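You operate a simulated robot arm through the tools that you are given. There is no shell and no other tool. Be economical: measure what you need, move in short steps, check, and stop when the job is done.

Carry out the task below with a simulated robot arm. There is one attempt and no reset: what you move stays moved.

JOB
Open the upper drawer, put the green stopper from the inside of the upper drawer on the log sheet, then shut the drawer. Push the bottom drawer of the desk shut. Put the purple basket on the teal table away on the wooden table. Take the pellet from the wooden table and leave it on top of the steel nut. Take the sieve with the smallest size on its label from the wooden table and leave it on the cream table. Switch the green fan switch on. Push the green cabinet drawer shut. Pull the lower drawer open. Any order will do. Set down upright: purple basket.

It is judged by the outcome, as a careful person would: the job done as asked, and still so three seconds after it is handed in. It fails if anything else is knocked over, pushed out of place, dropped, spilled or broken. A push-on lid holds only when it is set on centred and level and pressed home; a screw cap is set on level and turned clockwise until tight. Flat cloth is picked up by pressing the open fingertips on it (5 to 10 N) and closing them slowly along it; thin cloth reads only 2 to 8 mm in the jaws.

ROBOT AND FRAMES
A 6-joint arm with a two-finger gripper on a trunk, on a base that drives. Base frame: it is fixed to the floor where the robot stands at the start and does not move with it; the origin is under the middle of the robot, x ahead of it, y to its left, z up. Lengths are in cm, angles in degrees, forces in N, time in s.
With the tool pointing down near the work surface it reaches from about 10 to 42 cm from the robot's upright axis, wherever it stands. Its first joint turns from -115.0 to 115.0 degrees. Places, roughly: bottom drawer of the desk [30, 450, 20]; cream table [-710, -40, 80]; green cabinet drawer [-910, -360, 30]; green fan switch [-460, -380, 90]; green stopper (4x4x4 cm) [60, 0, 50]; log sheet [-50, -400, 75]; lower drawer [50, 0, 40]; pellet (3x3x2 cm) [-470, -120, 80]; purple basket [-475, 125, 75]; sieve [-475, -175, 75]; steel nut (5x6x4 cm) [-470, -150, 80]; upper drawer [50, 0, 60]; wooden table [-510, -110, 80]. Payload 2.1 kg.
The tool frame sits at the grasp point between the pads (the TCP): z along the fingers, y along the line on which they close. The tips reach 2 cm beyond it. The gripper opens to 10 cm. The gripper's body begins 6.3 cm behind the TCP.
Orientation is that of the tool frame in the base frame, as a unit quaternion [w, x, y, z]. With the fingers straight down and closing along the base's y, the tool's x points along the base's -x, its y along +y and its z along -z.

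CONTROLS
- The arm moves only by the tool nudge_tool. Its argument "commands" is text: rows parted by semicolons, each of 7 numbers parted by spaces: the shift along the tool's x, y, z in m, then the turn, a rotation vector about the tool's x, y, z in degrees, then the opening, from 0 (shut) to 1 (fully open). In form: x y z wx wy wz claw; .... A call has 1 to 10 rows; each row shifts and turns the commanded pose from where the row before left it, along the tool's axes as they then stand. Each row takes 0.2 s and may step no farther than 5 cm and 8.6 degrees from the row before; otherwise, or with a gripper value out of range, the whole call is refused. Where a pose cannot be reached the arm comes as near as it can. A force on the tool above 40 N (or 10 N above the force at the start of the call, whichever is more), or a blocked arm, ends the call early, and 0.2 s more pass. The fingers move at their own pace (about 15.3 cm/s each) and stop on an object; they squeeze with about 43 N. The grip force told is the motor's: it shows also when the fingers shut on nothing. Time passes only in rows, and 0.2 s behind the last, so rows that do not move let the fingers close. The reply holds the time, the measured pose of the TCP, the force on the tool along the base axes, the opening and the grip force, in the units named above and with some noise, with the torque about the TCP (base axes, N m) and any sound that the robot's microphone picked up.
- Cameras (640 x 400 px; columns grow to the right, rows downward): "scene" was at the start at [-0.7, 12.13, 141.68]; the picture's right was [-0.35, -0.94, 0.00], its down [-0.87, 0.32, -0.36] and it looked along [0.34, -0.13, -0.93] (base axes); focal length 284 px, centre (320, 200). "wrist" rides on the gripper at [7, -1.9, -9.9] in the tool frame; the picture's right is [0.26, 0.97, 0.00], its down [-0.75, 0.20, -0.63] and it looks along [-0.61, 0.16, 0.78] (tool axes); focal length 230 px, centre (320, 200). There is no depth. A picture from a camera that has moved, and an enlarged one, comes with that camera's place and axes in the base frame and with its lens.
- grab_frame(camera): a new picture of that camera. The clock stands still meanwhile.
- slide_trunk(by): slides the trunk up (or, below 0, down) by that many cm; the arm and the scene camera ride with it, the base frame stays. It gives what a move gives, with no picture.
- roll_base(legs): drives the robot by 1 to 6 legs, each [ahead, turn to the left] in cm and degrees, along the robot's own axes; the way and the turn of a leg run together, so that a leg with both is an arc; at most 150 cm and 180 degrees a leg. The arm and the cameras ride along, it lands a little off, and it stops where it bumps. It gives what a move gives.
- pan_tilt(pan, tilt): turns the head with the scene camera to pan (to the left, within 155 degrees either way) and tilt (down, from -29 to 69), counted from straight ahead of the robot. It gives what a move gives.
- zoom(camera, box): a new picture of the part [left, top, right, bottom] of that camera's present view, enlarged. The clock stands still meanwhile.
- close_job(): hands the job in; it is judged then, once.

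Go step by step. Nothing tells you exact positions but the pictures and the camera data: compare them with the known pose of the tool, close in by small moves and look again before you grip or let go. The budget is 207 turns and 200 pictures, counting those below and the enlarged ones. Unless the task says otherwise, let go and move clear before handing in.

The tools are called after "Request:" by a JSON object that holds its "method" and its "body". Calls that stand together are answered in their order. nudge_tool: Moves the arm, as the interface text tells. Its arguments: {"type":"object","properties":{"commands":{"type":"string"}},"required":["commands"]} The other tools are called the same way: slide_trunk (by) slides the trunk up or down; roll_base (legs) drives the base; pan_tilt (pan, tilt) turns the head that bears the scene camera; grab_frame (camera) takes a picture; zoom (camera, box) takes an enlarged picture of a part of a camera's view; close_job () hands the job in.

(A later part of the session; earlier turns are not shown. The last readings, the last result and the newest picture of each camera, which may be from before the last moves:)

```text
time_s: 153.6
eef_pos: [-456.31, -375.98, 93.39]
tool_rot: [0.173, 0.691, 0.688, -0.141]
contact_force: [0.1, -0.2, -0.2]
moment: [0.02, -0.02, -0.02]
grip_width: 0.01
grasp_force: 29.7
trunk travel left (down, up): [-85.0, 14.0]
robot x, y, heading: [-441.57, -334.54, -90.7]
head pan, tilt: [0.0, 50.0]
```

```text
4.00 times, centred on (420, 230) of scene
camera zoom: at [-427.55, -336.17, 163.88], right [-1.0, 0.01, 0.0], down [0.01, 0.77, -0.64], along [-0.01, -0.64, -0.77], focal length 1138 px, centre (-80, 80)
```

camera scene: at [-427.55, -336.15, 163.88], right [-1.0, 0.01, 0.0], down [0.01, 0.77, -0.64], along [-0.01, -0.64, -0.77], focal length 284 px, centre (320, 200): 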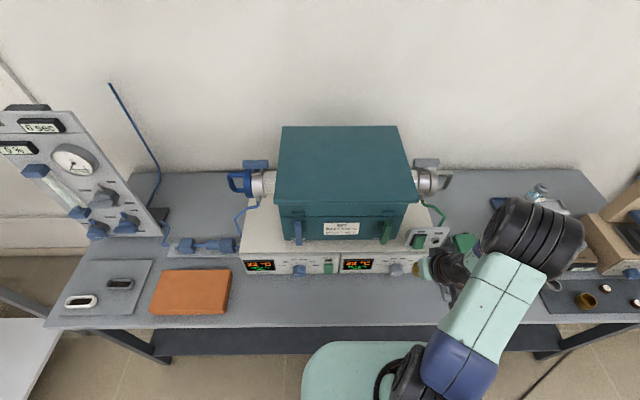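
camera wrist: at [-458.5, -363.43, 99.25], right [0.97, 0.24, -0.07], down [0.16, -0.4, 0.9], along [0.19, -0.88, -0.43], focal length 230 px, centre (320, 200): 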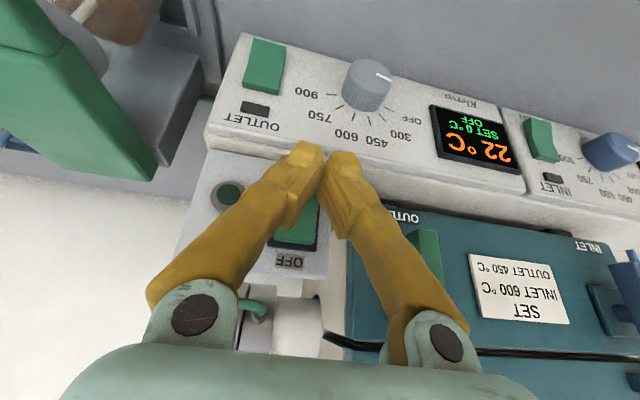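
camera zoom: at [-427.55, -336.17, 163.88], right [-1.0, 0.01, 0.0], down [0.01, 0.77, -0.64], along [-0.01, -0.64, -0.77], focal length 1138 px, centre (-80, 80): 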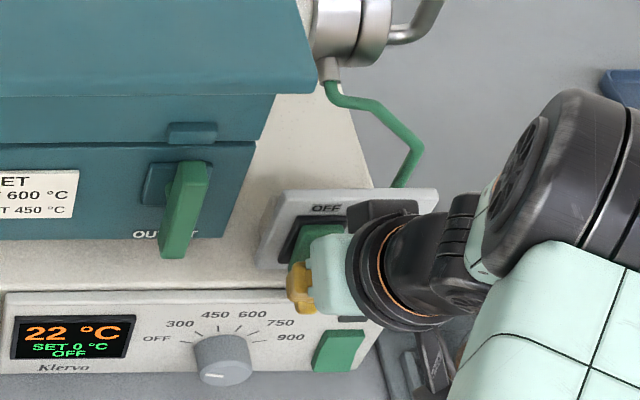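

Request:
{"method": "nudge_tool", "body": {"commands": "-0.0027 0 0.0013 0 0 0 0; -0.0027 0 0.0013 0 0 0 0; -0.0027 0 0.0013 0 0 0 0; -0.0027 0 0.0013 0 0 0 0; -0.0027 0 0.0013 0 0 0 0"}}

Request:
{"method": "grab_frame", "body": {"camera": "wrist"}}

```text
time_s: 154.8
eef_pos: [-456.41, -377.41, 93.57]
tool_rot: [0.172, 0.691, 0.688, -0.14]
contact_force: [-1.7, 5.3, -0.5]
moment: [0.02, -0.04, -0.07]
grip_width: 0.0
grasp_force: 29.5
trunk travel left (down, up): [-85.0, 14.0]
robot x, y, heading: [-441.62, -334.35, -90.6]
head pan, tilt: [0.0, 50.0]
```

```text
131 pictures are left
camera wrist: at [-458.57, -366.8, 99.37], right [0.97, 0.24, -0.07], down [0.16, -0.4, 0.9], along [0.19, -0.88, -0.43], focal length 230 px, centre (320, 200)
```

wrist: 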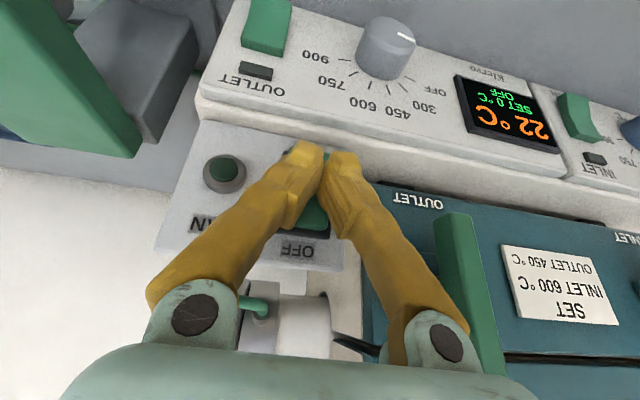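

Request:
{"method": "nudge_tool", "body": {"commands": "-0.0027 0 0.0013 0 0 0 0; -0.0027 0 0.0013 0 0 0 0; -0.0027 0 0.0013 0 0 0 0"}}

```text
time_s: 155.6
eef_pos: [-456.49, -377.43, 93.83]
tool_rot: [0.176, 0.69, 0.687, -0.141]
contact_force: [-2.9, 38.0, -10.6]
moment: [0.39, 0.01, -0.1]
grip_width: 0.62
grasp_force: 29.2
trunk travel left (down, up): [-85.0, 14.0]
robot x, y, heading: [-441.49, -334.06, -90.7]
head pan, tilt: [0.0, 50.0]
```

Request:
{"method": "nudge_tool", "body": {"commands": "0.018 0 -0.009 0 0 0 0; 0.018 0 -0.009 0 0 0 0; 0.018 0 -0.009 0 0 0 0"}}

Request:
{"method": "grab_frame", "body": {"camera": "wrist"}}

Request:
{"method": "zoom", "body": {"camera": "scene", "box": [380, 210, 460, 260]}}

```text
time_s: 156.4
eef_pos: [-456.44, -372.31, 93.76]
tool_rot: [0.172, 0.69, 0.688, -0.141]
contact_force: [0.5, 0.2, 0.5]
moment: [0.04, 0.04, -0.02]
grip_width: 0.03
grasp_force: 29.5
trunk travel left (down, up): [-85.0, 14.0]
robot x, y, heading: [-441.52, -334.46, -90.8]
head pan, tilt: [0.0, 50.0]
```

```text
130 pictures are left
camera wrist: at [-458.61, -361.79, 99.52], right [0.97, 0.24, -0.07], down [0.16, -0.4, 0.9], along [0.19, -0.88, -0.43], focal length 230 px, centre (320, 200)
```

wrist: 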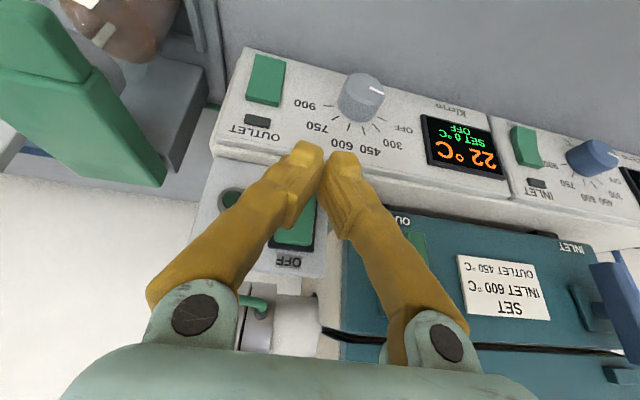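

```text
8.00 times, centred on (420, 235) of scene
camera zoom: at [-427.55, -336.13, 163.88], right [-1.0, 0.01, 0.0], down [0.01, 0.77, -0.64], along [-0.01, -0.64, -0.77], focal length 2276 px, centre (-480, -80)
```

zoom: 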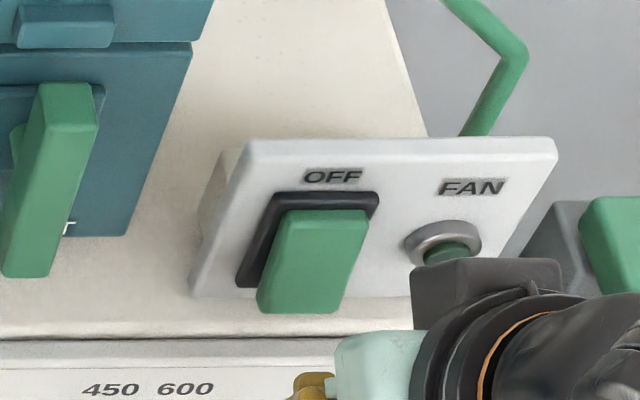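

The rocker didn't flip: I pressed too near its pivot. I'll use a steeper tool so the flat finger face meets the protruding bottom edge, first feeling for the ledge below.

Request:
{"method": "nudge_tool", "body": {"commands": "0 0 0 0 7 0 0; 0 0 0 0 6.5 0 0; 0 0 0 0 0 0 0; 0 0 0.003 0 0 0 0; 0 0 0.003 0 0 0 0; 0 0 0.003 0 0 0 0; 0 0 0.003 0 0 0 0"}}

Request:
{"method": "zoom", "body": {"camera": "scene", "box": [380, 210, 460, 260]}}

```text
time_s: 158.0
eef_pos: [-455.82, -373.05, 92.49]
tool_rot: [0.124, 0.697, 0.702, -0.076]
contact_force: [0.1, 0.5, 0.3]
moment: [-0.03, -0.03, -0.02]
grip_width: 0.01
grasp_force: 29.4
out of reach, approached as far as the arm can: row 2
trunk travel left (down, up): [-85.0, 14.0]
robot x, y, heading: [-441.57, -334.71, -90.4]
head pan, tilt: [0.0, 50.0]
```

```text
8.00 times, centred on (420, 235) of scene
camera zoom: at [-427.56, -336.14, 163.88], right [-1.0, 0.01, 0.0], down [0.01, 0.77, -0.64], along [-0.01, -0.64, -0.77], focal length 2276 px, centre (-480, -80)
```

zoom: 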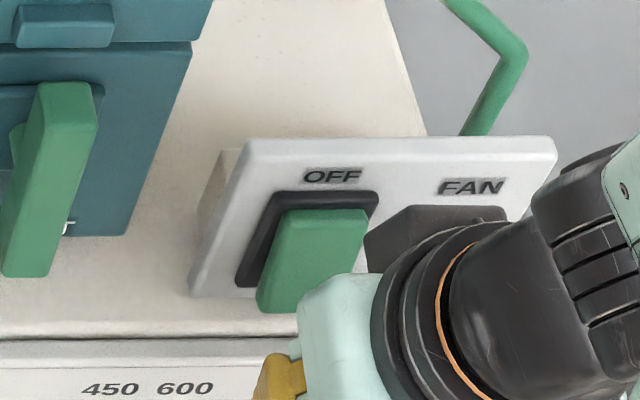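

Request:
{"method": "nudge_tool", "body": {"commands": "-0.012 -0.005 0.0035 0 0 0 0; -0.012 0 0.0035 0 0 0 0; -0.0038 0 0.0011 0 0 0 0; -0.0038 0 0.0011 0 0 0 0; -0.0038 0 0.0011 0 0 0 0; -0.0038 0 0.0011 0 0 0 0; -0.0038 0 0.0011 0 0 0 0"}}

Request:
{"method": "zoom", "body": {"camera": "scene", "box": [380, 210, 460, 260]}}

```text
time_s: 159.6
eef_pos: [-456.33, -377.28, 92.57]
tool_rot: [0.126, 0.697, 0.702, -0.076]
contact_force: [0.8, 3.8, -1.0]
moment: [0.05, -0.02, 0.0]
grip_width: 0.0
grasp_force: 29.3
trunk travel left (down, up): [-85.0, 14.0]
robot x, y, heading: [-441.42, -334.43, -90.6]
head pan, tilt: [0.0, 50.0]
```

```text
8.00 times, centred on (420, 235) of scene
camera zoom: at [-427.57, -335.87, 163.88], right [-1.0, 0.01, 0.0], down [0.01, 0.76, -0.64], along [-0.01, -0.64, -0.76], focal length 2276 px, centre (-480, -80)
```

zoom: 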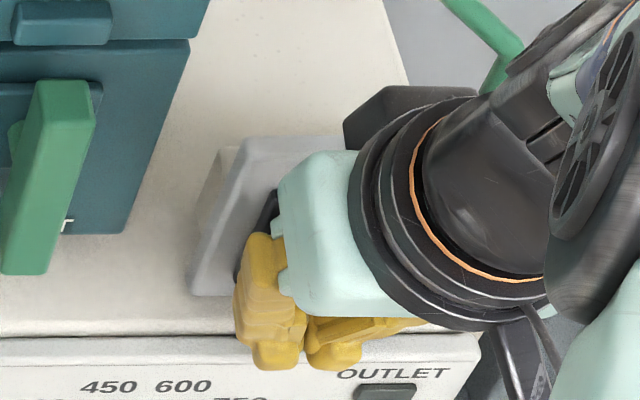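

Request:
{"method": "nudge_tool", "body": {"commands": "-0.0038 0 0.0011 0 0 0 0; -0.0038 0 0.0011 0 0 0 0; -0.0038 0 0.0011 0 0 0 0; -0.0038 0 0.0011 0 0 0 0"}}

Request:
{"method": "grab_frame", "body": {"camera": "wrist"}}

```text
time_s: 160.4
eef_pos: [-456.1, -377.45, 92.32]
tool_rot: [0.124, 0.699, 0.701, -0.067]
contact_force: [-5.2, 20.0, 1.3]
moment: [0.08, -0.16, -0.05]
grip_width: 0.59
grasp_force: 29.1
trunk travel left (down, up): [-85.0, 14.0]
robot x, y, heading: [-441.77, -334.06, -90.9]
head pan, tilt: [0.0, 50.0]
stopped in row 3: the force on the tool passed its limit at 43 N (the readings are from after the stop); the commanded pose is now the measured one
```

```text
126 pictures are left
camera wrist: at [-458.7, -368.15, 99.85], right [0.96, 0.26, 0.01], down [0.15, -0.55, 0.82], along [0.22, -0.79, -0.57], focal length 230 px, centre (320, 200)
```

wrist: 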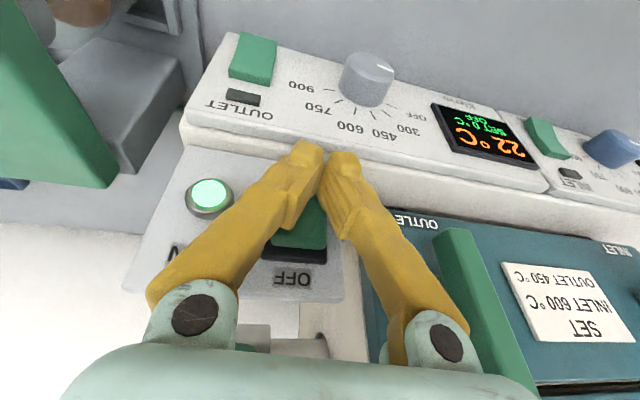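

The FAN lamp is lit. I retreat straight back and confirm.

Request:
{"method": "nudge_tool", "body": {"commands": "0.02 0 -0.006 0 0 0 0; 0.03 0 -0.01 0 0 0 0; 0.03 0 -0.03 0 0 0 0; 0.02 0 -0.03 0 5 0 0"}}

Request:
{"method": "zoom", "body": {"camera": "scene", "box": [340, 180, 500, 280]}}

```text
time_s: 161.4
eef_pos: [-456.68, -366.44, 96.83]
tool_rot: [0.093, 0.7, 0.707, -0.038]
contact_force: [-0.2, -0.3, 0.2]
moment: [-0.02, 0.04, -0.03]
grip_width: 0.0
grasp_force: 29.7
trunk travel left (down, up): [-85.0, 14.0]
robot x, y, heading: [-441.47, -333.91, -90.6]
head pan, tilt: [0.0, 50.0]
```

```text
4.00 times, centred on (420, 230) of scene
camera zoom: at [-427.51, -336.05, 163.87], right [-1.0, 0.01, 0.0], down [0.01, 0.77, -0.64], along [-0.01, -0.64, -0.77], focal length 1138 px, centre (-80, 80)
```

zoom: 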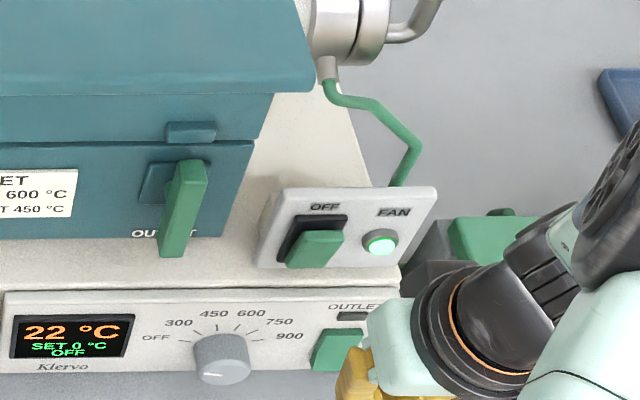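

Fan is on. Next the green cabinet drawer near (-910,-360). I back out, turn to -x and drive down the corridor, then look.

Request:
{"method": "nudge_tool", "body": {"commands": "0 0 -0.04 0 4 0 0; 0 0 -0.04 4 3 0 0.3; 0.0 0.03 0 0 0 0 0.3; 0.0 0.03 0 0 0 0 0.3"}}

Request:
{"method": "roll_base", "body": {"legs": [[-42, 0], [0, -89], [130, 3], [130, 0]]}}

Request:
{"method": "pan_tilt", "body": {"pan": 0, "tilt": 25}}

Request:
{"method": "grab_frame", "body": {"camera": "scene"}}

```text
time_s: 162.4
eef_pos: [-451.13, -365.25, 104.72]
tool_rot: [0.024, 0.703, 0.71, -0.021]
contact_force: [-0.2, -0.4, 1.4]
moment: [0.01, 0.02, -0.01]
grip_width: 3.0
grasp_force: 0.1
trunk travel left (down, up): [-85.0, 14.0]
robot x, y, heading: [-441.38, -334.12, -90.7]
head pan, tilt: [0.0, 50.0]
```

```text
time_s: 181.1
eef_pos: [-732.4, -302.11, 104.69]
tool_rot: [0.005, 0.998, 0.057, -0.032]
contact_force: [-0.6, 0.4, -0.6]
moment: [-0.01, 0.03, -0.01]
grip_width: 3.01
grasp_force: 0.1
trunk travel left (down, up): [-85.0, 14.0]
robot x, y, heading: [-701.05, -308.66, -174.8]
head pan, tilt: [0.0, 50.0]
```

```text
time_s: 181.9
eef_pos: [-732.5, -302.11, 104.74]
tool_rot: [0.004, 0.998, 0.057, -0.032]
contact_force: [0.5, -0.3, 0.5]
moment: [0.0, -0.02, 0.0]
grip_width: 3.0
grasp_force: 0.0
trunk travel left (down, up): [-85.0, 14.0]
robot x, y, heading: [-701.05, -308.76, -174.8]
head pan, tilt: [0.0, 25.0]
```

```text
124 pictures are left
camera scene: at [-702.67, -322.83, 167.62], right [-0.09, 1.0, 0.0], down [0.42, 0.04, -0.91], along [-0.9, -0.08, -0.42], focal length 284 px, centre (320, 200)
```

scene: 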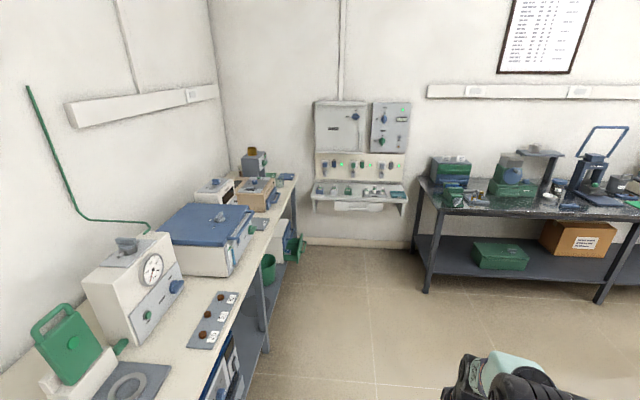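

Request:
{"method": "zoom", "body": {"camera": "scene", "box": [210, 190, 370, 290]}}

```text
4.00 times, centred on (290, 240) of scene
camera zoom: at [-702.67, -322.83, 167.62], right [-0.09, 1.0, 0.0], down [0.42, 0.04, -0.91], along [-0.9, -0.08, -0.42], focal length 1138 px, centre (440, 40)
```

zoom: 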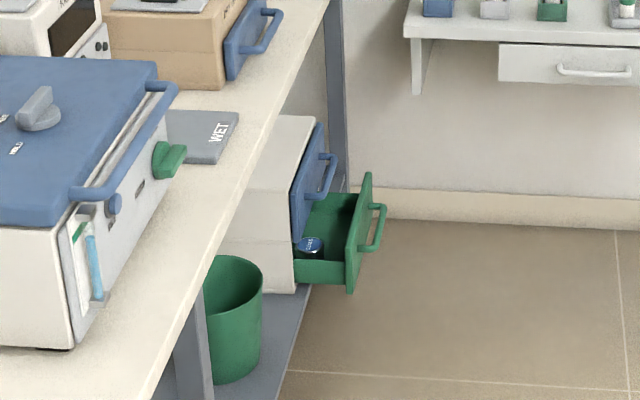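

The open green drawer belongs to a small cabinet under the bench, front panel near (-897,-356), facing +y. I drive closer and check the space by the wall.

Request:
{"method": "nudge_tool", "body": {"commands": "0.04 0 0 0 0 0 0; 0.03 0.02 0 0 0 0 0; 0 0.02 0 0 0 0 0"}}

Request:
{"method": "roll_base", "body": {"legs": [[0, -8], [140, 0]]}}

Request:
{"method": "pan_tilt", "body": {"pan": 40, "tilt": 45}}

Request:
{"method": "grab_frame", "body": {"camera": "scene"}}

Request:
{"method": "pan_tilt", "body": {"pan": -10, "tilt": 45}}

Request:
{"method": "grab_frame", "body": {"camera": "scene"}}

```text
time_s: 182.8
eef_pos: [-725.31, -305.35, 104.58]
tool_rot: [0.005, 0.998, 0.057, -0.032]
contact_force: [0.4, 0.4, 0.0]
moment: [0.02, -0.01, 0.03]
grip_width: 0.01
grasp_force: 29.4
trunk travel left (down, up): [-85.0, 14.0]
robot x, y, heading: [-701.07, -308.65, -175.2]
head pan, tilt: [0.0, 25.0]
```

```text
time_s: 190.3
eef_pos: [-863.81, -295.81, 104.7]
tool_rot: [0.003, 0.999, -0.008, -0.031]
contact_force: [-0.7, -0.7, 0.5]
moment: [0.0, 0.0, -0.01]
grip_width: 0.0
grasp_force: 29.3
trunk travel left (down, up): [-85.0, 14.0]
robot x, y, heading: [-840.02, -302.23, 177.7]
head pan, tilt: [0.0, 25.0]
```

```text
time_s: 191.4
eef_pos: [-863.86, -295.81, 104.63]
tool_rot: [0.003, 0.999, -0.009, -0.032]
contact_force: [1.2, 0.7, 0.1]
moment: [0.01, 0.0, -0.01]
grip_width: 0.0
grasp_force: 29.4
trunk travel left (down, up): [-85.0, 14.0]
robot x, y, heading: [-839.93, -302.1, 177.8]
head pan, tilt: [40.0, 45.0]
```

```text
122 pictures are left
camera scene: at [-840.95, -321.35, 164.58], right [-0.61, 0.79, 0.0], down [0.56, 0.43, -0.71], along [-0.56, -0.43, -0.71], focal length 284 px, centre (320, 200)
```

scene: 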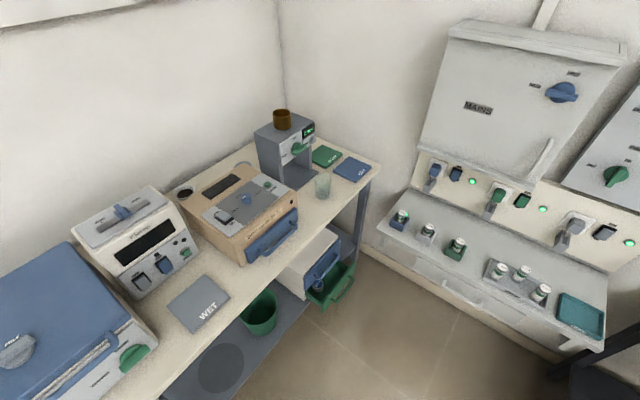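

```text
time_s: 192.6
eef_pos: [-863.81, -295.82, 104.56]
tool_rot: [0.002, 0.999, -0.009, -0.032]
contact_force: [-0.4, 0.3, 0.3]
moment: [0.02, -0.01, 0.01]
grip_width: 0.0
grasp_force: 29.1
trunk travel left (down, up): [-85.0, 14.0]
robot x, y, heading: [-839.96, -302.44, 177.8]
head pan, tilt: [-10.0, 45.0]
```

```text
121 pictures are left
camera scene: at [-842.46, -314.68, 164.57], right [0.21, 0.98, 0.0], down [0.69, -0.15, -0.71], along [-0.69, 0.15, -0.71], focal length 284 px, centre (320, 200)
```

scene: 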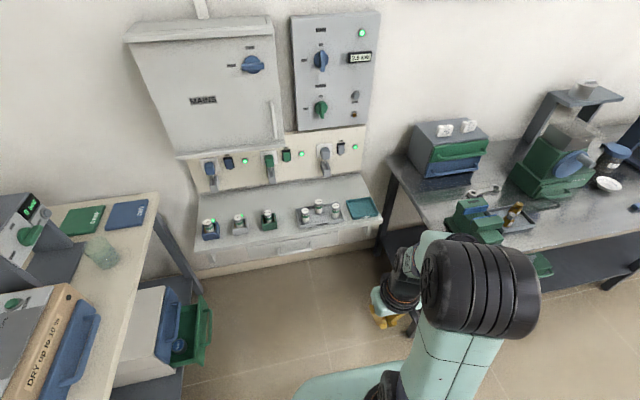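

The drawer panel centre is near (-908,-359,24); a wall shelf at x<-911 limits how far I can go. I park at about (-886,-318) facing -y, then lower the trunk.

Request:
{"method": "roll_base", "body": {"legs": [[0, 21.4], [49, 0], [0, 70]]}}

Request:
{"method": "slide_trunk", "body": {"by": -74}}

Request:
{"method": "pan_tilt", "body": {"pan": -10, "tilt": 50}}

Request:
{"method": "grab_frame", "body": {"camera": "scene"}}

Request:
{"method": "grab_frame", "body": {"camera": "wrist"}}

```text
time_s: 199.7
eef_pos: [-892.4, -342.64, 104.59]
tool_rot: [0.024, 0.704, 0.71, -0.02]
contact_force: [0.6, 0.3, 0.3]
moment: [0.03, 0.04, -0.01]
grip_width: 0.0
grasp_force: 29.7
trunk travel left (down, up): [-85.0, 14.0]
robot x, y, heading: [-886.58, -318.61, -90.9]
head pan, tilt: [-10.0, 45.0]
```

```text
refused: -74 is not a number from -40 to 40
```

```text
time_s: 200.3
eef_pos: [-892.54, -342.64, 104.5]
tool_rot: [0.025, 0.704, 0.709, -0.02]
contact_force: [-0.2, -0.5, 0.1]
moment: [0.03, -0.02, -0.01]
grip_width: 0.0
grasp_force: 29.7
trunk travel left (down, up): [-85.0, 14.0]
robot x, y, heading: [-886.82, -318.72, -90.7]
head pan, tilt: [-10.0, 50.0]
```

```text
120 pictures are left
camera scene: at [-873.94, -320.29, 163.88], right [-0.98, 0.19, 0.0], down [0.14, 0.75, -0.64], along [-0.12, -0.63, -0.77], focal length 284 px, centre (320, 200)
```

scene: 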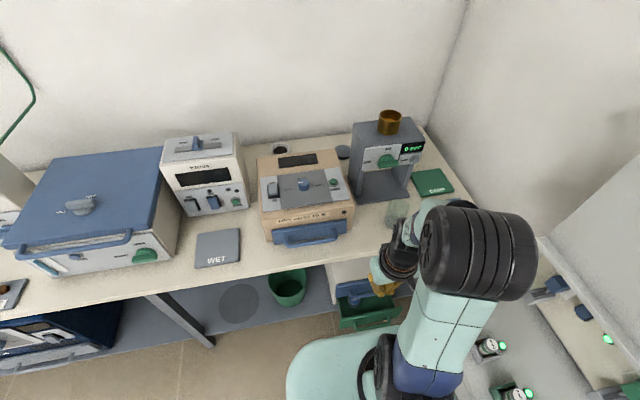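

```text
119 pictures are left
camera wrist: at [-894.42, -335.09, 113.99], right [0.96, 0.27, -0.01], down [0.2, -0.71, 0.68], along [0.17, -0.65, -0.74], focal length 230 px, centre (320, 200)
```

wrist: 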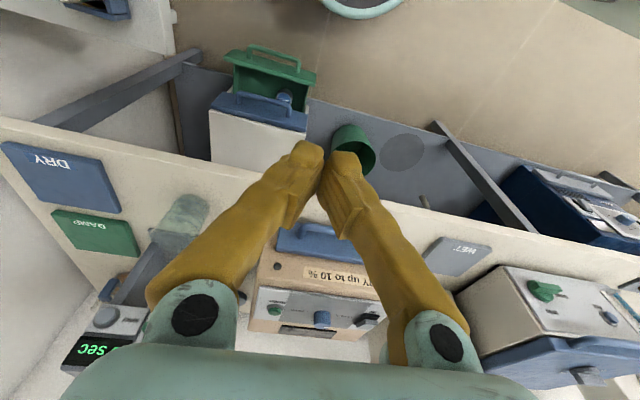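

The elbow would pass close to the wall shelf on the way down, so I swing the tool 14 cm to the left first, then lower in two steps.

Request:
{"method": "nudge_tool", "body": {"commands": "0 0.04 0 0 0 0 0; 0 0.04 0 0 0 0 0; 0 0.04 0 0 0 0 0; 0 0.03 0 0 0 0 0; 0 0 0 0 0 0 0"}}

Request:
{"method": "slide_trunk", "body": {"by": -38}}

Request:
{"method": "slide_trunk", "body": {"by": -38}}

Request:
{"method": "grab_frame", "body": {"camera": "scene"}}

Request:
{"method": "grab_frame", "body": {"camera": "wrist"}}

```text
time_s: 201.5
eef_pos: [-877.38, -342.67, 104.78]
tool_rot: [0.024, 0.703, 0.71, -0.02]
contact_force: [0.0, 0.5, -0.3]
moment: [0.0, -0.01, 0.0]
grip_width: 0.0
grasp_force: 29.9
out of reach, approached as far as the arm can: row 2
trunk travel left (down, up): [-85.0, 14.0]
robot x, y, heading: [-886.72, -318.42, -90.7]
head pan, tilt: [-10.0, 50.0]
```

```text
time_s: 205.2
eef_pos: [-877.41, -342.61, 66.75]
tool_rot: [0.024, 0.703, 0.71, -0.02]
contact_force: [-0.1, 0.2, -0.2]
moment: [-0.02, 0.0, 0.0]
grip_width: 0.0
grasp_force: 29.2
trunk travel left (down, up): [-47.0, 52.0]
robot x, y, heading: [-886.57, -318.5, -90.8]
head pan, tilt: [-10.0, 50.0]
```

```text
time_s: 208.9
eef_pos: [-877.37, -342.64, 28.81]
tool_rot: [0.024, 0.704, 0.71, -0.02]
contact_force: [-0.4, 0.4, 0.1]
moment: [-0.01, -0.01, 0.01]
grip_width: 0.03
grasp_force: 29.4
trunk travel left (down, up): [-9.0, 90.0]
robot x, y, heading: [-886.27, -318.61, -90.8]
head pan, tilt: [-10.0, 50.0]
```

```text
118 pictures are left
camera scene: at [-873.95, -320.28, 87.88], right [-0.98, 0.19, 0.0], down [0.14, 0.75, -0.64], along [-0.12, -0.63, -0.77], focal length 284 px, centre (320, 200)
```

scene: 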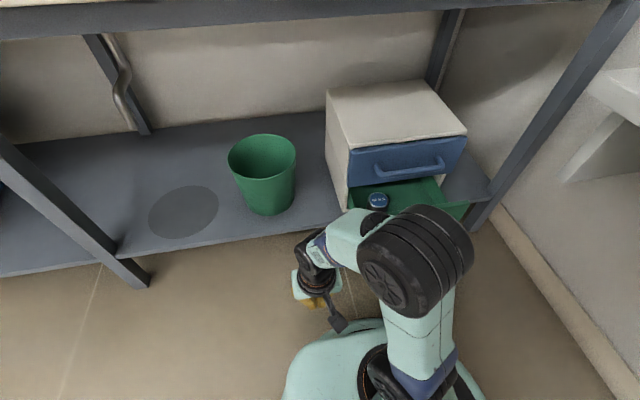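

```text
117 pictures are left
camera wrist: at [-879.35, -335.11, 38.14], right [0.96, 0.27, -0.01], down [0.2, -0.71, 0.68], along [0.17, -0.65, -0.74], focal length 230 px, centre (320, 200)
```

wrist: 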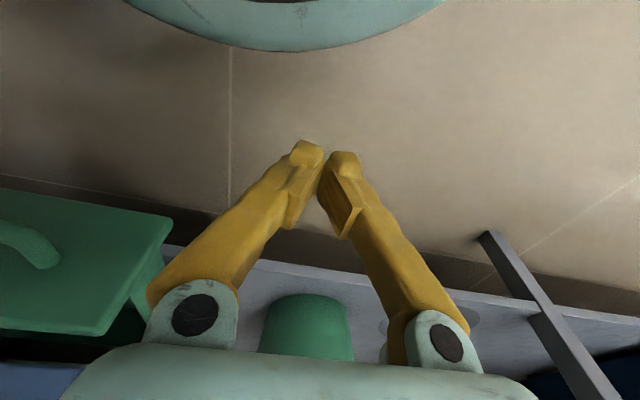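

The drawer panel spans z≈21–32, x≈-890 to -918, handle at z≈28. I move the tool in front of the handle at x≈-903.

Request:
{"method": "nudge_tool", "body": {"commands": "0 -0.05 0 0 0 0 0; 0 -0.05 0 0 0 0 0; 0 -0.05 0 0 0 0 0; 0 -0.05 0 0 0 0 0; 0 -0.05 0 0 0 0 0; 0 0 0 0 0 0 0"}}

Request:
{"method": "grab_frame", "body": {"camera": "wrist"}}

Request:
{"method": "grab_frame", "body": {"camera": "scene"}}

```text
time_s: 210.3
eef_pos: [-902.48, -343.02, 28.38]
tool_rot: [0.024, 0.703, 0.71, -0.02]
contact_force: [0.4, 0.3, -0.4]
moment: [0.0, 0.03, -0.02]
grip_width: 0.0
grasp_force: 29.4
trunk travel left (down, up): [-9.0, 90.0]
robot x, y, heading: [-886.59, -318.64, -90.6]
head pan, tilt: [-10.0, 50.0]
```

```text
116 pictures are left
camera wrist: at [-904.43, -335.45, 37.87], right [0.96, 0.27, -0.01], down [0.2, -0.71, 0.68], along [0.17, -0.65, -0.74], focal length 230 px, centre (320, 200)
```

wrist: 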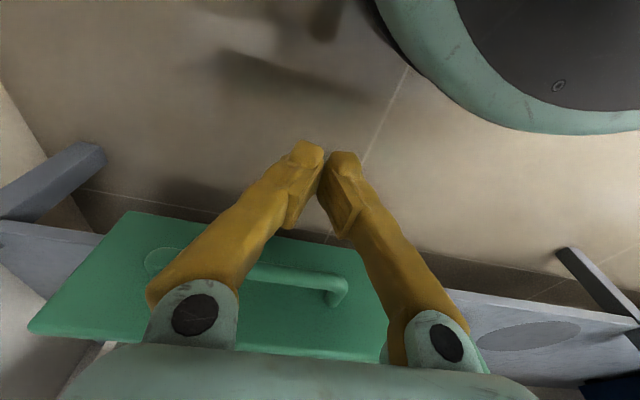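

```text
115 pictures are left
camera scene: at [-873.96, -320.29, 87.88], right [-0.98, 0.19, 0.0], down [0.14, 0.75, -0.64], along [-0.12, -0.63, -0.77], focal length 284 px, centre (320, 200)
```

scene: 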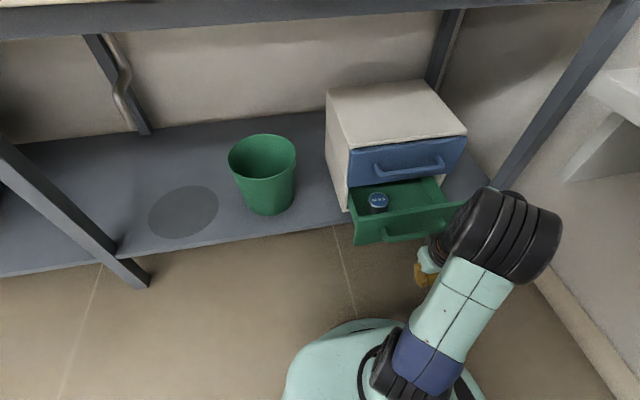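

Request:
{"method": "nudge_tool", "body": {"commands": "0 -0.02 0 0 0 0 0; 0 0 0 0 0 0 0"}}

Request:
{"method": "roll_base", "body": {"legs": [[11, 0]]}}

Request:
{"method": "grab_frame", "body": {"camera": "scene"}}

```text
time_s: 210.9
eef_pos: [-904.46, -343.07, 28.65]
tool_rot: [0.025, 0.703, 0.711, -0.021]
contact_force: [-0.4, 0.0, 0.2]
moment: [0.01, -0.01, -0.01]
grip_width: 0.0
grasp_force: 29.3
trunk travel left (down, up): [-9.0, 90.0]
robot x, y, heading: [-886.91, -318.48, -90.9]
head pan, tilt: [-10.0, 50.0]
```

```text
time_s: 212.1
eef_pos: [-904.67, -353.91, 28.63]
tool_rot: [0.024, 0.704, 0.71, -0.02]
contact_force: [0.1, 0.4, 0.1]
moment: [0.02, 0.01, 0.03]
grip_width: 0.0
grasp_force: 29.6
trunk travel left (down, up): [-9.0, 90.0]
robot x, y, heading: [-887.03, -329.35, -90.7]
head pan, tilt: [-10.0, 50.0]
```

```text
114 pictures are left
camera scene: at [-874.13, -331.24, 87.88], right [-0.98, 0.19, 0.0], down [0.14, 0.75, -0.64], along [-0.12, -0.63, -0.77], focal length 284 px, centre (320, 200)
```

scene: 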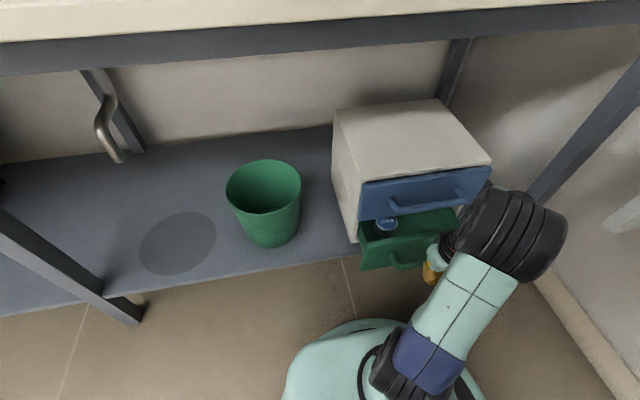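

To keep the wrist clear of the blue drawer's handle, I back 3 cm, pitch the tips forward ~28°, then push.

Request:
{"method": "nudge_tool", "body": {"commands": "0.03 0 0 0 0 0 0; 0 0 0 0 -7 0 0; 0 0 0 0 -7 0 0; 0 0 0 0 -7 0 0; 0 0 0 0 -7 0 0; 0 0 0 0 0 0 0"}}

Request:
{"method": "grab_frame", "body": {"camera": "wrist"}}

```text
time_s: 213.5
eef_pos: [-904.73, -350.82, 28.39]
tool_rot: [0.195, 0.68, 0.681, -0.19]
contact_force: [0.1, 0.8, 0.1]
moment: [0.0, 0.03, -0.01]
grip_width: 0.01
grasp_force: 29.3
trunk travel left (down, up): [-9.0, 90.0]
robot x, y, heading: [-886.53, -329.45, -91.0]
head pan, tilt: [-10.0, 50.0]
```

```text
113 pictures are left
camera wrist: at [-906.6, -339.82, 33.08], right [0.97, 0.23, -0.13], down [0.2, -0.31, 0.93], along [0.17, -0.92, -0.34], focal length 230 px, centre (320, 200)
```

wrist: 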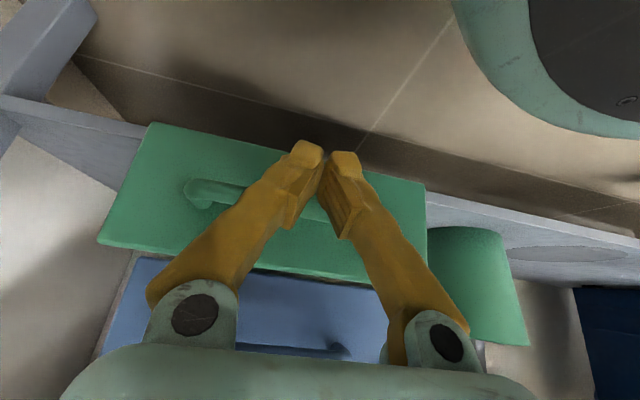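

Request:
{"method": "nudge_tool", "body": {"commands": "-0.017 0 0.0105 0 0 0 0; -0.017 0 0.0105 0 0 0 0; -0.0085 0 0.0052 0 0 0 0; -0.0085 0 0.0052 0 0 0 0; -0.0085 0 0.0052 0 0 0 0; -0.0085 0 0.0052 0 0 0 0; -0.0085 0 0.0052 0 0 0 0"}}

Request:
{"method": "grab_frame", "body": {"camera": "wrist"}}

Request:
{"method": "grab_frame", "body": {"camera": "scene"}}

```text
time_s: 215.1
eef_pos: [-904.72, -360.1, 28.29]
tool_rot: [0.196, 0.678, 0.682, -0.19]
contact_force: [0.2, 0.1, -0.4]
moment: [-0.01, 0.01, 0.02]
grip_width: 0.04
grasp_force: 29.5
trunk travel left (down, up): [-9.0, 90.0]
robot x, y, heading: [-886.74, -329.42, -90.8]
head pan, tilt: [-10.0, 50.0]
```

```text
112 pictures are left
camera wrist: at [-906.59, -349.07, 33.1], right [0.97, 0.23, -0.13], down [0.2, -0.31, 0.93], along [0.17, -0.92, -0.34], focal length 230 px, centre (320, 200)
```

wrist: 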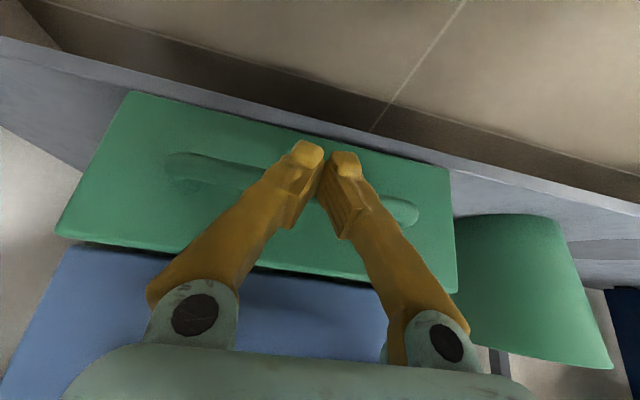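

```text
111 pictures are left
camera scene: at [-874.13, -331.24, 87.88], right [-0.98, 0.19, 0.0], down [0.14, 0.75, -0.64], along [-0.12, -0.63, -0.77], focal length 284 px, centre (320, 200)
```

scene: 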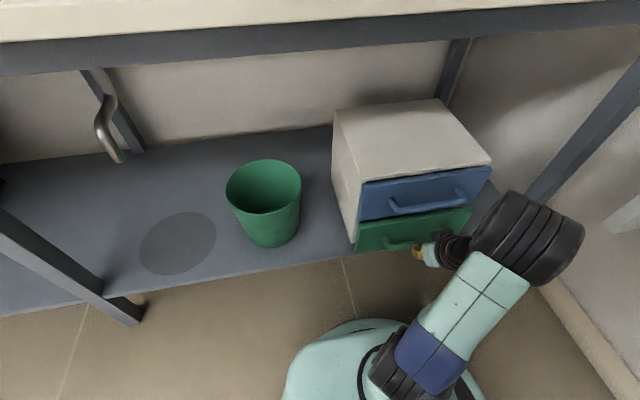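

Nearly shut; I continue until it stops firmly.

Request:
{"method": "nudge_tool", "body": {"commands": "-0.0085 0 0.0052 0 0 0 0; -0.0043 0 0.0026 0 0 0 0; -0.0043 0 0.0026 0 0 0 0; -0.0043 0 0.0026 0 0 0 0; -0.0043 0 0.0026 0 0 0 0; -0.0043 0 0.0026 0 0 0 0; -0.0043 0 0.0026 0 0 0 0"}}

Request:
{"method": "zoom", "body": {"camera": "scene", "box": [320, 140, 520, 265]}}

```text
time_s: 216.1
eef_pos: [-904.71, -362.04, 28.3]
tool_rot: [0.193, 0.68, 0.682, -0.187]
contact_force: [2.9, 16.5, 14.9]
moment: [-0.15, -0.01, 0.03]
grip_width: 0.58
grasp_force: 29.4
trunk travel left (down, up): [-9.0, 90.0]
robot x, y, heading: [-886.99, -329.42, -91.2]
head pan, tilt: [-10.0, 50.0]
stopped in row 5: the force on the tool passed its limit at 50 N (the readings are from after the stop); the commanded pose is now the measured one
```

```text
3.20 times, centred on (420, 202) of scene
camera zoom: at [-874.05, -331.0, 87.9], right [-0.98, 0.19, 0.0], down [0.15, 0.75, -0.64], along [-0.12, -0.63, -0.76], focal length 910 px, centre (0, 192)
```

zoom: 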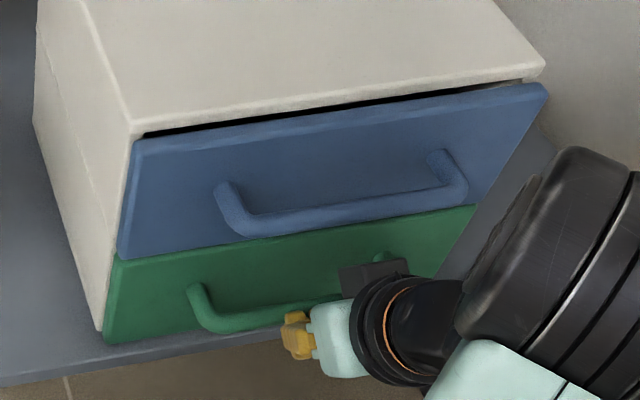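

The green drawer is flush. I retreat, raise the trunk in the same clear way, and drive back east toward the wooden table.

Request:
{"method": "nudge_tool", "body": {"commands": "0.04 0 -0.02 0 0 0 0; 0.03 0 -0.02 0 7 0 0; 0.03 0 0 0 7 0 0; 0.02 0.02 0 0 7 0 0; 0 0.04 0 0 7 0 0; 0 0.04 0 0 4 0 0; 0 0.04 0 0 0 0 0; 0 0.04 0 0 0 0 0; 0 0.03 0 0 0 0 0"}}

Request:
{"method": "roll_base", "body": {"legs": [[-17, 0]]}}

Request:
{"method": "slide_trunk", "body": {"by": 38}}

Request:
{"method": "slide_trunk", "body": {"by": 38}}

Request:
{"method": "pan_tilt", "body": {"pan": 0, "tilt": 40}}

Request:
{"method": "grab_frame", "body": {"camera": "scene"}}

```text
time_s: 218.1
eef_pos: [-884.58, -352.61, 26.87]
tool_rot: [-0.003, 0.706, 0.708, 0.008]
contact_force: [0.3, 0.4, 0.2]
moment: [0.01, -0.03, -0.01]
grip_width: 0.0
grasp_force: 29.3
out of reach, approached as far as the arm can: row 6, 7, 8
trunk travel left (down, up): [-9.0, 90.0]
robot x, y, heading: [-886.82, -329.51, -91.3]
head pan, tilt: [-10.0, 50.0]
```

```text
time_s: 219.6
eef_pos: [-884.36, -335.46, 26.84]
tool_rot: [-0.003, 0.705, 0.709, 0.008]
contact_force: [0.3, 0.0, -0.2]
moment: [0.0, 0.0, -0.03]
grip_width: 0.0
grasp_force: 29.1
trunk travel left (down, up): [-9.0, 90.0]
robot x, y, heading: [-886.44, -312.62, -90.8]
head pan, tilt: [-10.0, 50.0]
```

```text
time_s: 223.3
eef_pos: [-884.32, -335.47, 64.97]
tool_rot: [-0.003, 0.705, 0.709, 0.008]
contact_force: [-0.1, 0.5, -0.1]
moment: [0.0, -0.02, -0.03]
grip_width: 0.0
grasp_force: 29.6
trunk travel left (down, up): [-47.0, 52.0]
robot x, y, heading: [-886.88, -312.33, -91.1]
head pan, tilt: [-10.0, 50.0]
```

```text
time_s: 226.9
eef_pos: [-884.22, -335.49, 102.93]
tool_rot: [-0.003, 0.705, 0.709, 0.008]
contact_force: [0.2, 0.3, 0.7]
moment: [-0.03, 0.03, -0.01]
grip_width: 0.0
grasp_force: 29.4
trunk travel left (down, up): [-85.0, 14.0]
robot x, y, heading: [-886.59, -312.47, -91.0]
head pan, tilt: [-10.0, 50.0]
```

```text
time_s: 227.7
eef_pos: [-884.19, -335.42, 102.87]
tool_rot: [-0.003, 0.704, 0.71, 0.007]
contact_force: [1.1, -0.9, 0.4]
moment: [-0.01, -0.04, 0.02]
grip_width: 0.0
grasp_force: 29.8
trunk travel left (down, up): [-85.0, 14.0]
robot x, y, heading: [-886.75, -312.37, -91.3]
head pan, tilt: [0.0, 40.0]
```

```text
109 pictures are left
camera scene: at [-872.49, -315.0, 165.29], right [-1.0, 0.02, 0.0], down [0.01, 0.64, -0.77], along [-0.01, -0.77, -0.64], focal length 284 px, centre (320, 200)
```

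scene: 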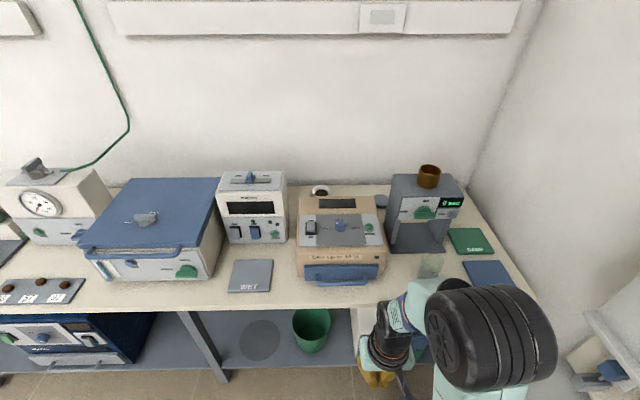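

Request:
{"method": "roll_base", "body": {"legs": [[0, 93], [123, 0], [123, 0], [123, 0], [123, 0]]}}

Request:
{"method": "pan_tilt", "body": {"pan": 90, "tilt": 30}}

Request:
{"method": "grab_frame", "body": {"camera": "scene"}}

```text
time_s: 255.2
eef_pos: [-372.34, -290.67, 102.88]
tool_rot: [-0.008, -0.03, 1.0, 0.003]
contact_force: [1.3, -0.7, -0.6]
moment: [0.01, -0.01, -0.02]
grip_width: 0.0
grasp_force: 29.1
trunk travel left (down, up): [-85.0, 14.0]
robot x, y, heading: [-395.13, -293.97, 2.2]
head pan, tilt: [0.0, 40.0]
```

```text
time_s: 256.9
eef_pos: [-372.36, -290.68, 102.9]
tool_rot: [-0.008, -0.03, 1.0, 0.003]
contact_force: [-0.7, -0.2, 0.3]
moment: [0.0, 0.01, 0.0]
grip_width: 0.01
grasp_force: 29.8
trunk travel left (down, up): [-85.0, 14.0]
robot x, y, heading: [-395.25, -293.99, 1.9]
head pan, tilt: [90.0, 30.0]
```

```text
108 pictures are left
camera scene: at [-402.07, -271.15, 166.83], right [1.0, 0.04, 0.0], down [0.02, -0.5, -0.87], along [-0.03, 0.87, -0.5], focal length 284 px, centre (320, 200)
```

scene: 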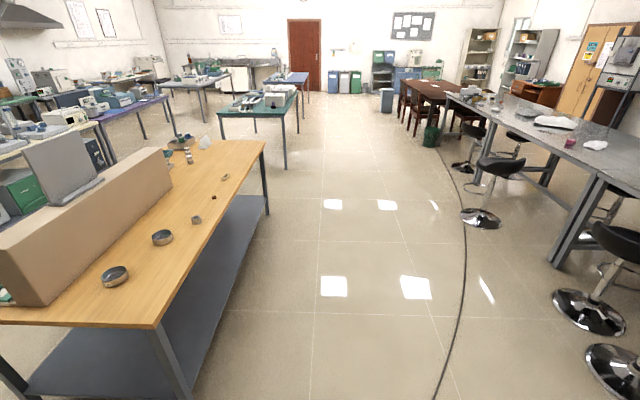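

The wooden table's sieves, nut and pellet are in view; I zoom to read labels and see which is which.

Request:
{"method": "zoom", "body": {"camera": "scene", "box": [80, 130, 280, 300]}}

Request:
{"method": "zoom", "body": {"camera": "scene", "box": [90, 160, 250, 295]}}

```text
2.35 times, centred on (180, 215) of scene
camera zoom: at [-402.07, -271.15, 166.83], right [1.0, 0.04, 0.0], down [0.02, -0.5, -0.87], along [-0.03, 0.87, -0.5], focal length 670 px, centre (649, 165)
```

zoom: 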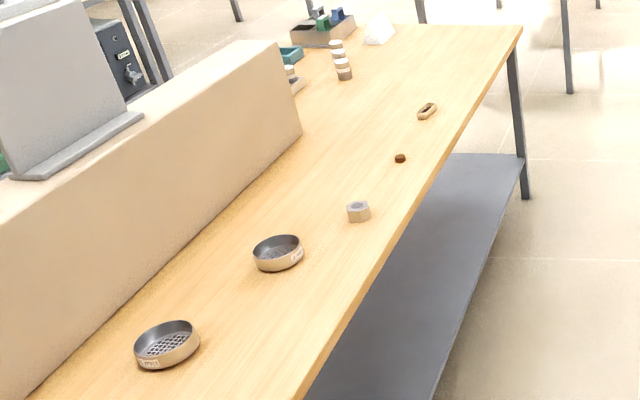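

```text
2.96 times, centred on (170, 228) of scene
camera zoom: at [-402.07, -271.15, 166.83], right [1.0, 0.04, 0.0], down [0.02, -0.5, -0.87], along [-0.03, 0.87, -0.5], focal length 843 px, centre (764, 118)
```

zoom: 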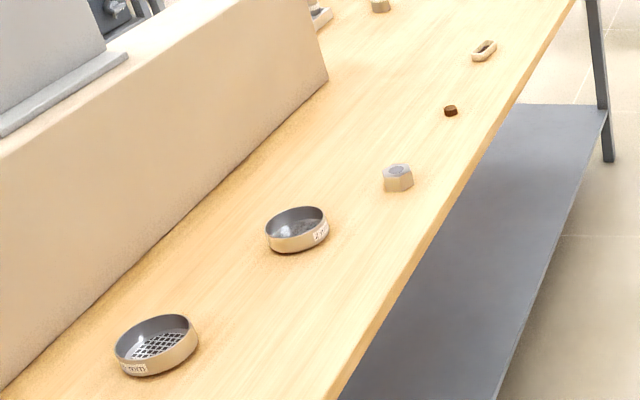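

Request:
{"method": "zoom", "body": {"camera": "scene", "box": [95, 255, 143, 290]}}

Request:
{"method": "zoom", "body": {"camera": "scene", "box": [144, 220, 184, 250]}}

```text
11.43 times, centred on (119, 272) of scene
camera zoom: at [-402.07, -271.15, 166.83], right [1.0, 0.04, 0.0], down [0.02, -0.5, -0.87], along [-0.03, 0.87, -0.5], focal length 3252 px, centre (2617, -629)
```

zoom: 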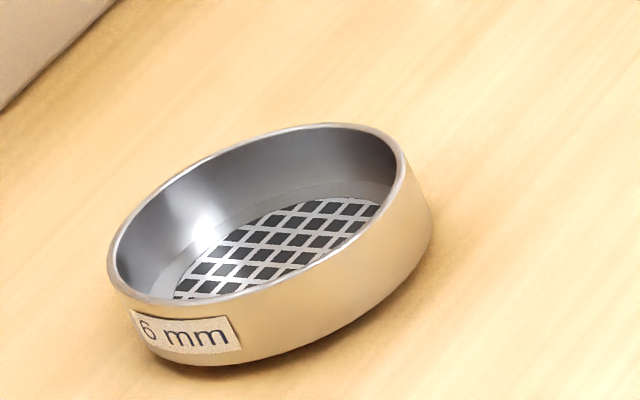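

```text
13.33 times, centred on (164, 235) of scene
camera zoom: at [-402.07, -271.15, 166.83], right [1.0, 0.04, 0.0], down [0.02, -0.5, -0.87], along [-0.03, 0.87, -0.5], focal length 3794 px, centre (2400, -267)
```

zoom: 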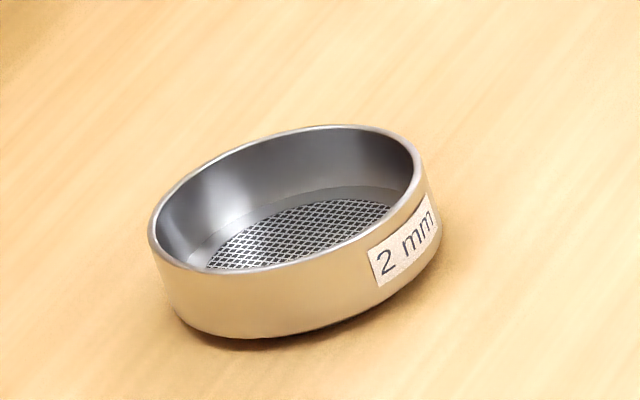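

Only 6 mm and 2 mm sieves: the 2 mm one is wanted. Pellet and nut lie near the table's east edge (x≈-457). I drive along the east side and face the table at y≈-142.

Request:
{"method": "roll_base", "body": {"legs": [[0, 88], [150, 0], [0, 90], [30, 0]]}}

Request:
{"method": "pan_tilt", "body": {"pan": 0, "tilt": 50}}

Request:
{"method": "grab_frame", "body": {"camera": "scene"}}

Request:
{"method": "grab_frame", "body": {"camera": "wrist"}}

```text
time_s: 273.5
eef_pos: [-448.92, -148.01, 102.93]
tool_rot: [0.003, 1.0, 0.014, 0.007]
contact_force: [1.1, 0.0, 0.3]
moment: [-0.02, 0.0, -0.01]
grip_width: 0.0
grasp_force: 29.9
trunk travel left (down, up): [-85.0, 14.0]
robot x, y, heading: [-426.01, -145.3, -179.8]
head pan, tilt: [90.0, 30.0]
```

```text
time_s: 275.1
eef_pos: [-449.08, -147.83, 102.92]
tool_rot: [0.003, 1.0, 0.014, 0.008]
contact_force: [0.3, 0.3, 0.5]
moment: [0.0, -0.02, -0.02]
grip_width: 0.0
grasp_force: 29.5
trunk travel left (down, up): [-85.0, 14.0]
robot x, y, heading: [-425.8, -145.37, -179.8]
head pan, tilt: [0.0, 50.0]
```

```text
103 pictures are left
camera scene: at [-427.52, -159.16, 163.88], right [0.0, 1.0, 0.0], down [0.77, 0.0, -0.64], along [-0.64, 0.0, -0.77], focal length 284 px, centre (320, 200)
```

scene: 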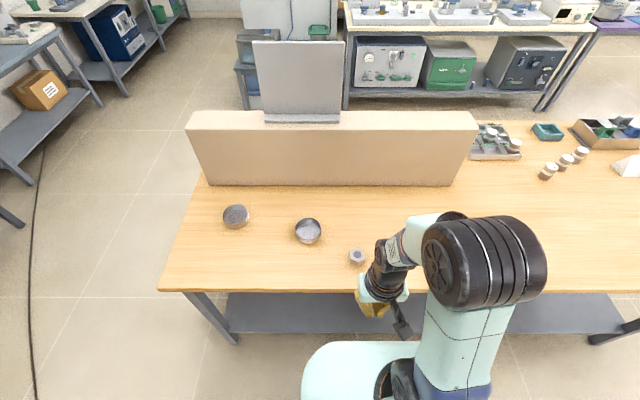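

```text
102 pictures are left
camera wrist: at [-442.18, -145.76, 112.88], right [0.28, -0.96, 0.01], down [-0.75, -0.22, 0.62], along [-0.59, -0.18, -0.78], focal length 230 px, centre (320, 200)
```

wrist: 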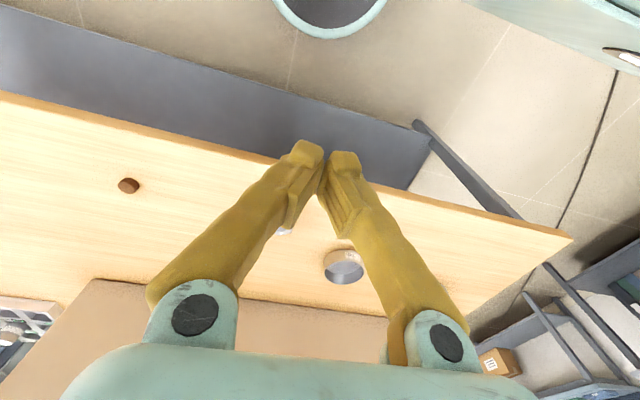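

Triangulating puts the table top at z≈79.5, nut at (-472,-147), pellet at (-472,-121). I drive 13 cm closer, open, and move over the pellet.

Request:
{"method": "roll_base", "body": {"legs": [[13, 0]]}}

Request:
{"method": "nudge_tool", "body": {"commands": "-0.015 -0.045 0 0 0 0 0.5; -0.015 -0.045 0 0 0 0 0.5; -0.015 -0.045 0 0 0 0 0.5; -0.015 -0.045 0 0 0 0 0.5; -0.015 -0.045 0 0 0 0 0.5; -0.015 -0.045 0 0 0 0 0.5; -0.01 0 0.04 0 0 0 0.5; 0 0 0.04 0 0 0 0.5; 0 0 0 0 0 0 0.5"}}

Request:
{"method": "grab_frame", "body": {"camera": "wrist"}}

Request:
{"method": "grab_frame", "body": {"camera": "scene"}}

```text
time_s: 276.4
eef_pos: [-462.14, -147.8, 102.78]
tool_rot: [0.004, 1.0, 0.012, 0.007]
contact_force: [-0.4, 0.0, 0.5]
moment: [0.03, 0.03, -0.02]
grip_width: 0.01
grasp_force: 29.5
trunk travel left (down, up): [-85.0, 14.0]
robot x, y, heading: [-439.67, -145.17, -179.8]
head pan, tilt: [0.0, 50.0]
```

```text
time_s: 278.4
eef_pos: [-472.77, -121.01, 94.48]
tool_rot: [0.003, 1.0, 0.012, 0.008]
contact_force: [0.6, 0.2, -0.4]
moment: [0.0, -0.02, -0.02]
grip_width: 5.04
grasp_force: 0.1
trunk travel left (down, up): [-85.0, 14.0]
robot x, y, heading: [-438.95, -145.31, -179.8]
head pan, tilt: [0.0, 50.0]
```

```text
101 pictures are left
camera wrist: at [-465.89, -118.94, 104.52], right [0.28, -0.96, 0.01], down [-0.76, -0.21, 0.62], along [-0.59, -0.18, -0.78], focal length 230 px, centre (320, 200)
```

wrist: 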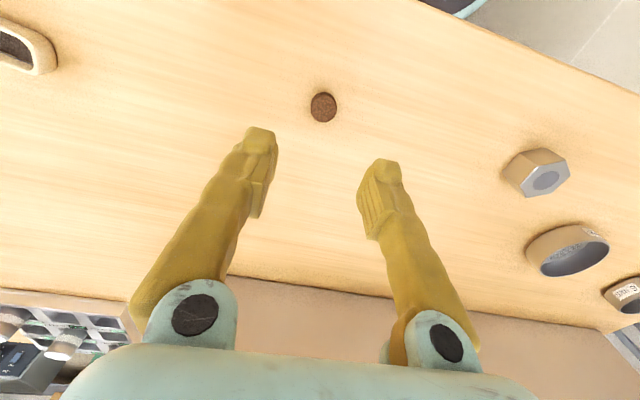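

```text
100 pictures are left
camera scene: at [-440.85, -159.13, 163.88], right [0.0, 1.0, 0.0], down [0.77, 0.0, -0.64], along [-0.64, 0.0, -0.77], focal length 284 px, centre (320, 200)
```

scene: 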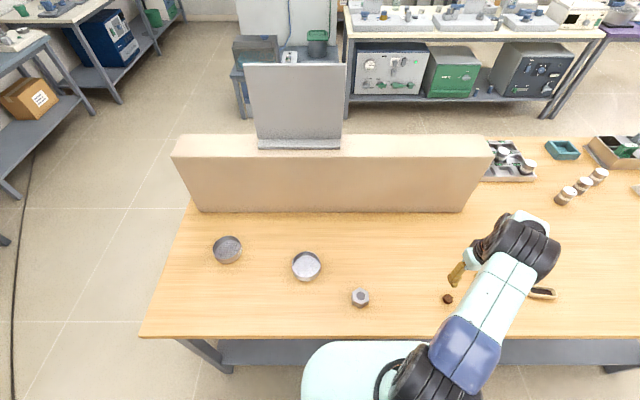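

Pellet is at (-472.4,-121.5), top z≈80.5; nut top at (-472.1,-147.5,82.7). I go down over the pellet.

Request:
{"method": "nudge_tool", "body": {"commands": "-0.001 0.004 0.04 0 0 0 0.5; 0 0 0.04 0 0 0 0.5; 0 0 0.03 0 0 0 0.5; 0 0 0.015 0 0 0 0.5; 0 0 0.004 0 0 0 0.5; 0 0 0 0 0 0 0.5"}}

Request:
{"method": "grab_frame", "body": {"camera": "wrist"}}

```text
time_s: 279.9
eef_pos: [-472.77, -121.57, 81.93]
tool_rot: [0.0, 1.0, 0.013, 0.005]
contact_force: [-4.1, 4.4, 29.5]
moment: [0.26, 0.2, -0.08]
grip_width: 4.92
grasp_force: 0.0
trunk travel left (down, up): [-85.0, 14.0]
robot x, y, heading: [-438.93, -145.07, -180.0]
head pan, tilt: [0.0, 50.0]
```

```text
99 pictures are left
camera wrist: at [-465.92, -119.52, 91.92], right [0.28, -0.96, 0.0], down [-0.75, -0.22, 0.62], along [-0.6, -0.18, -0.78], focal length 230 px, centre (320, 200)
```

wrist: 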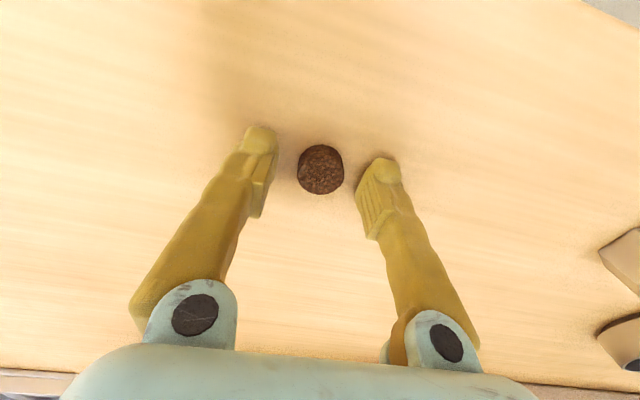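

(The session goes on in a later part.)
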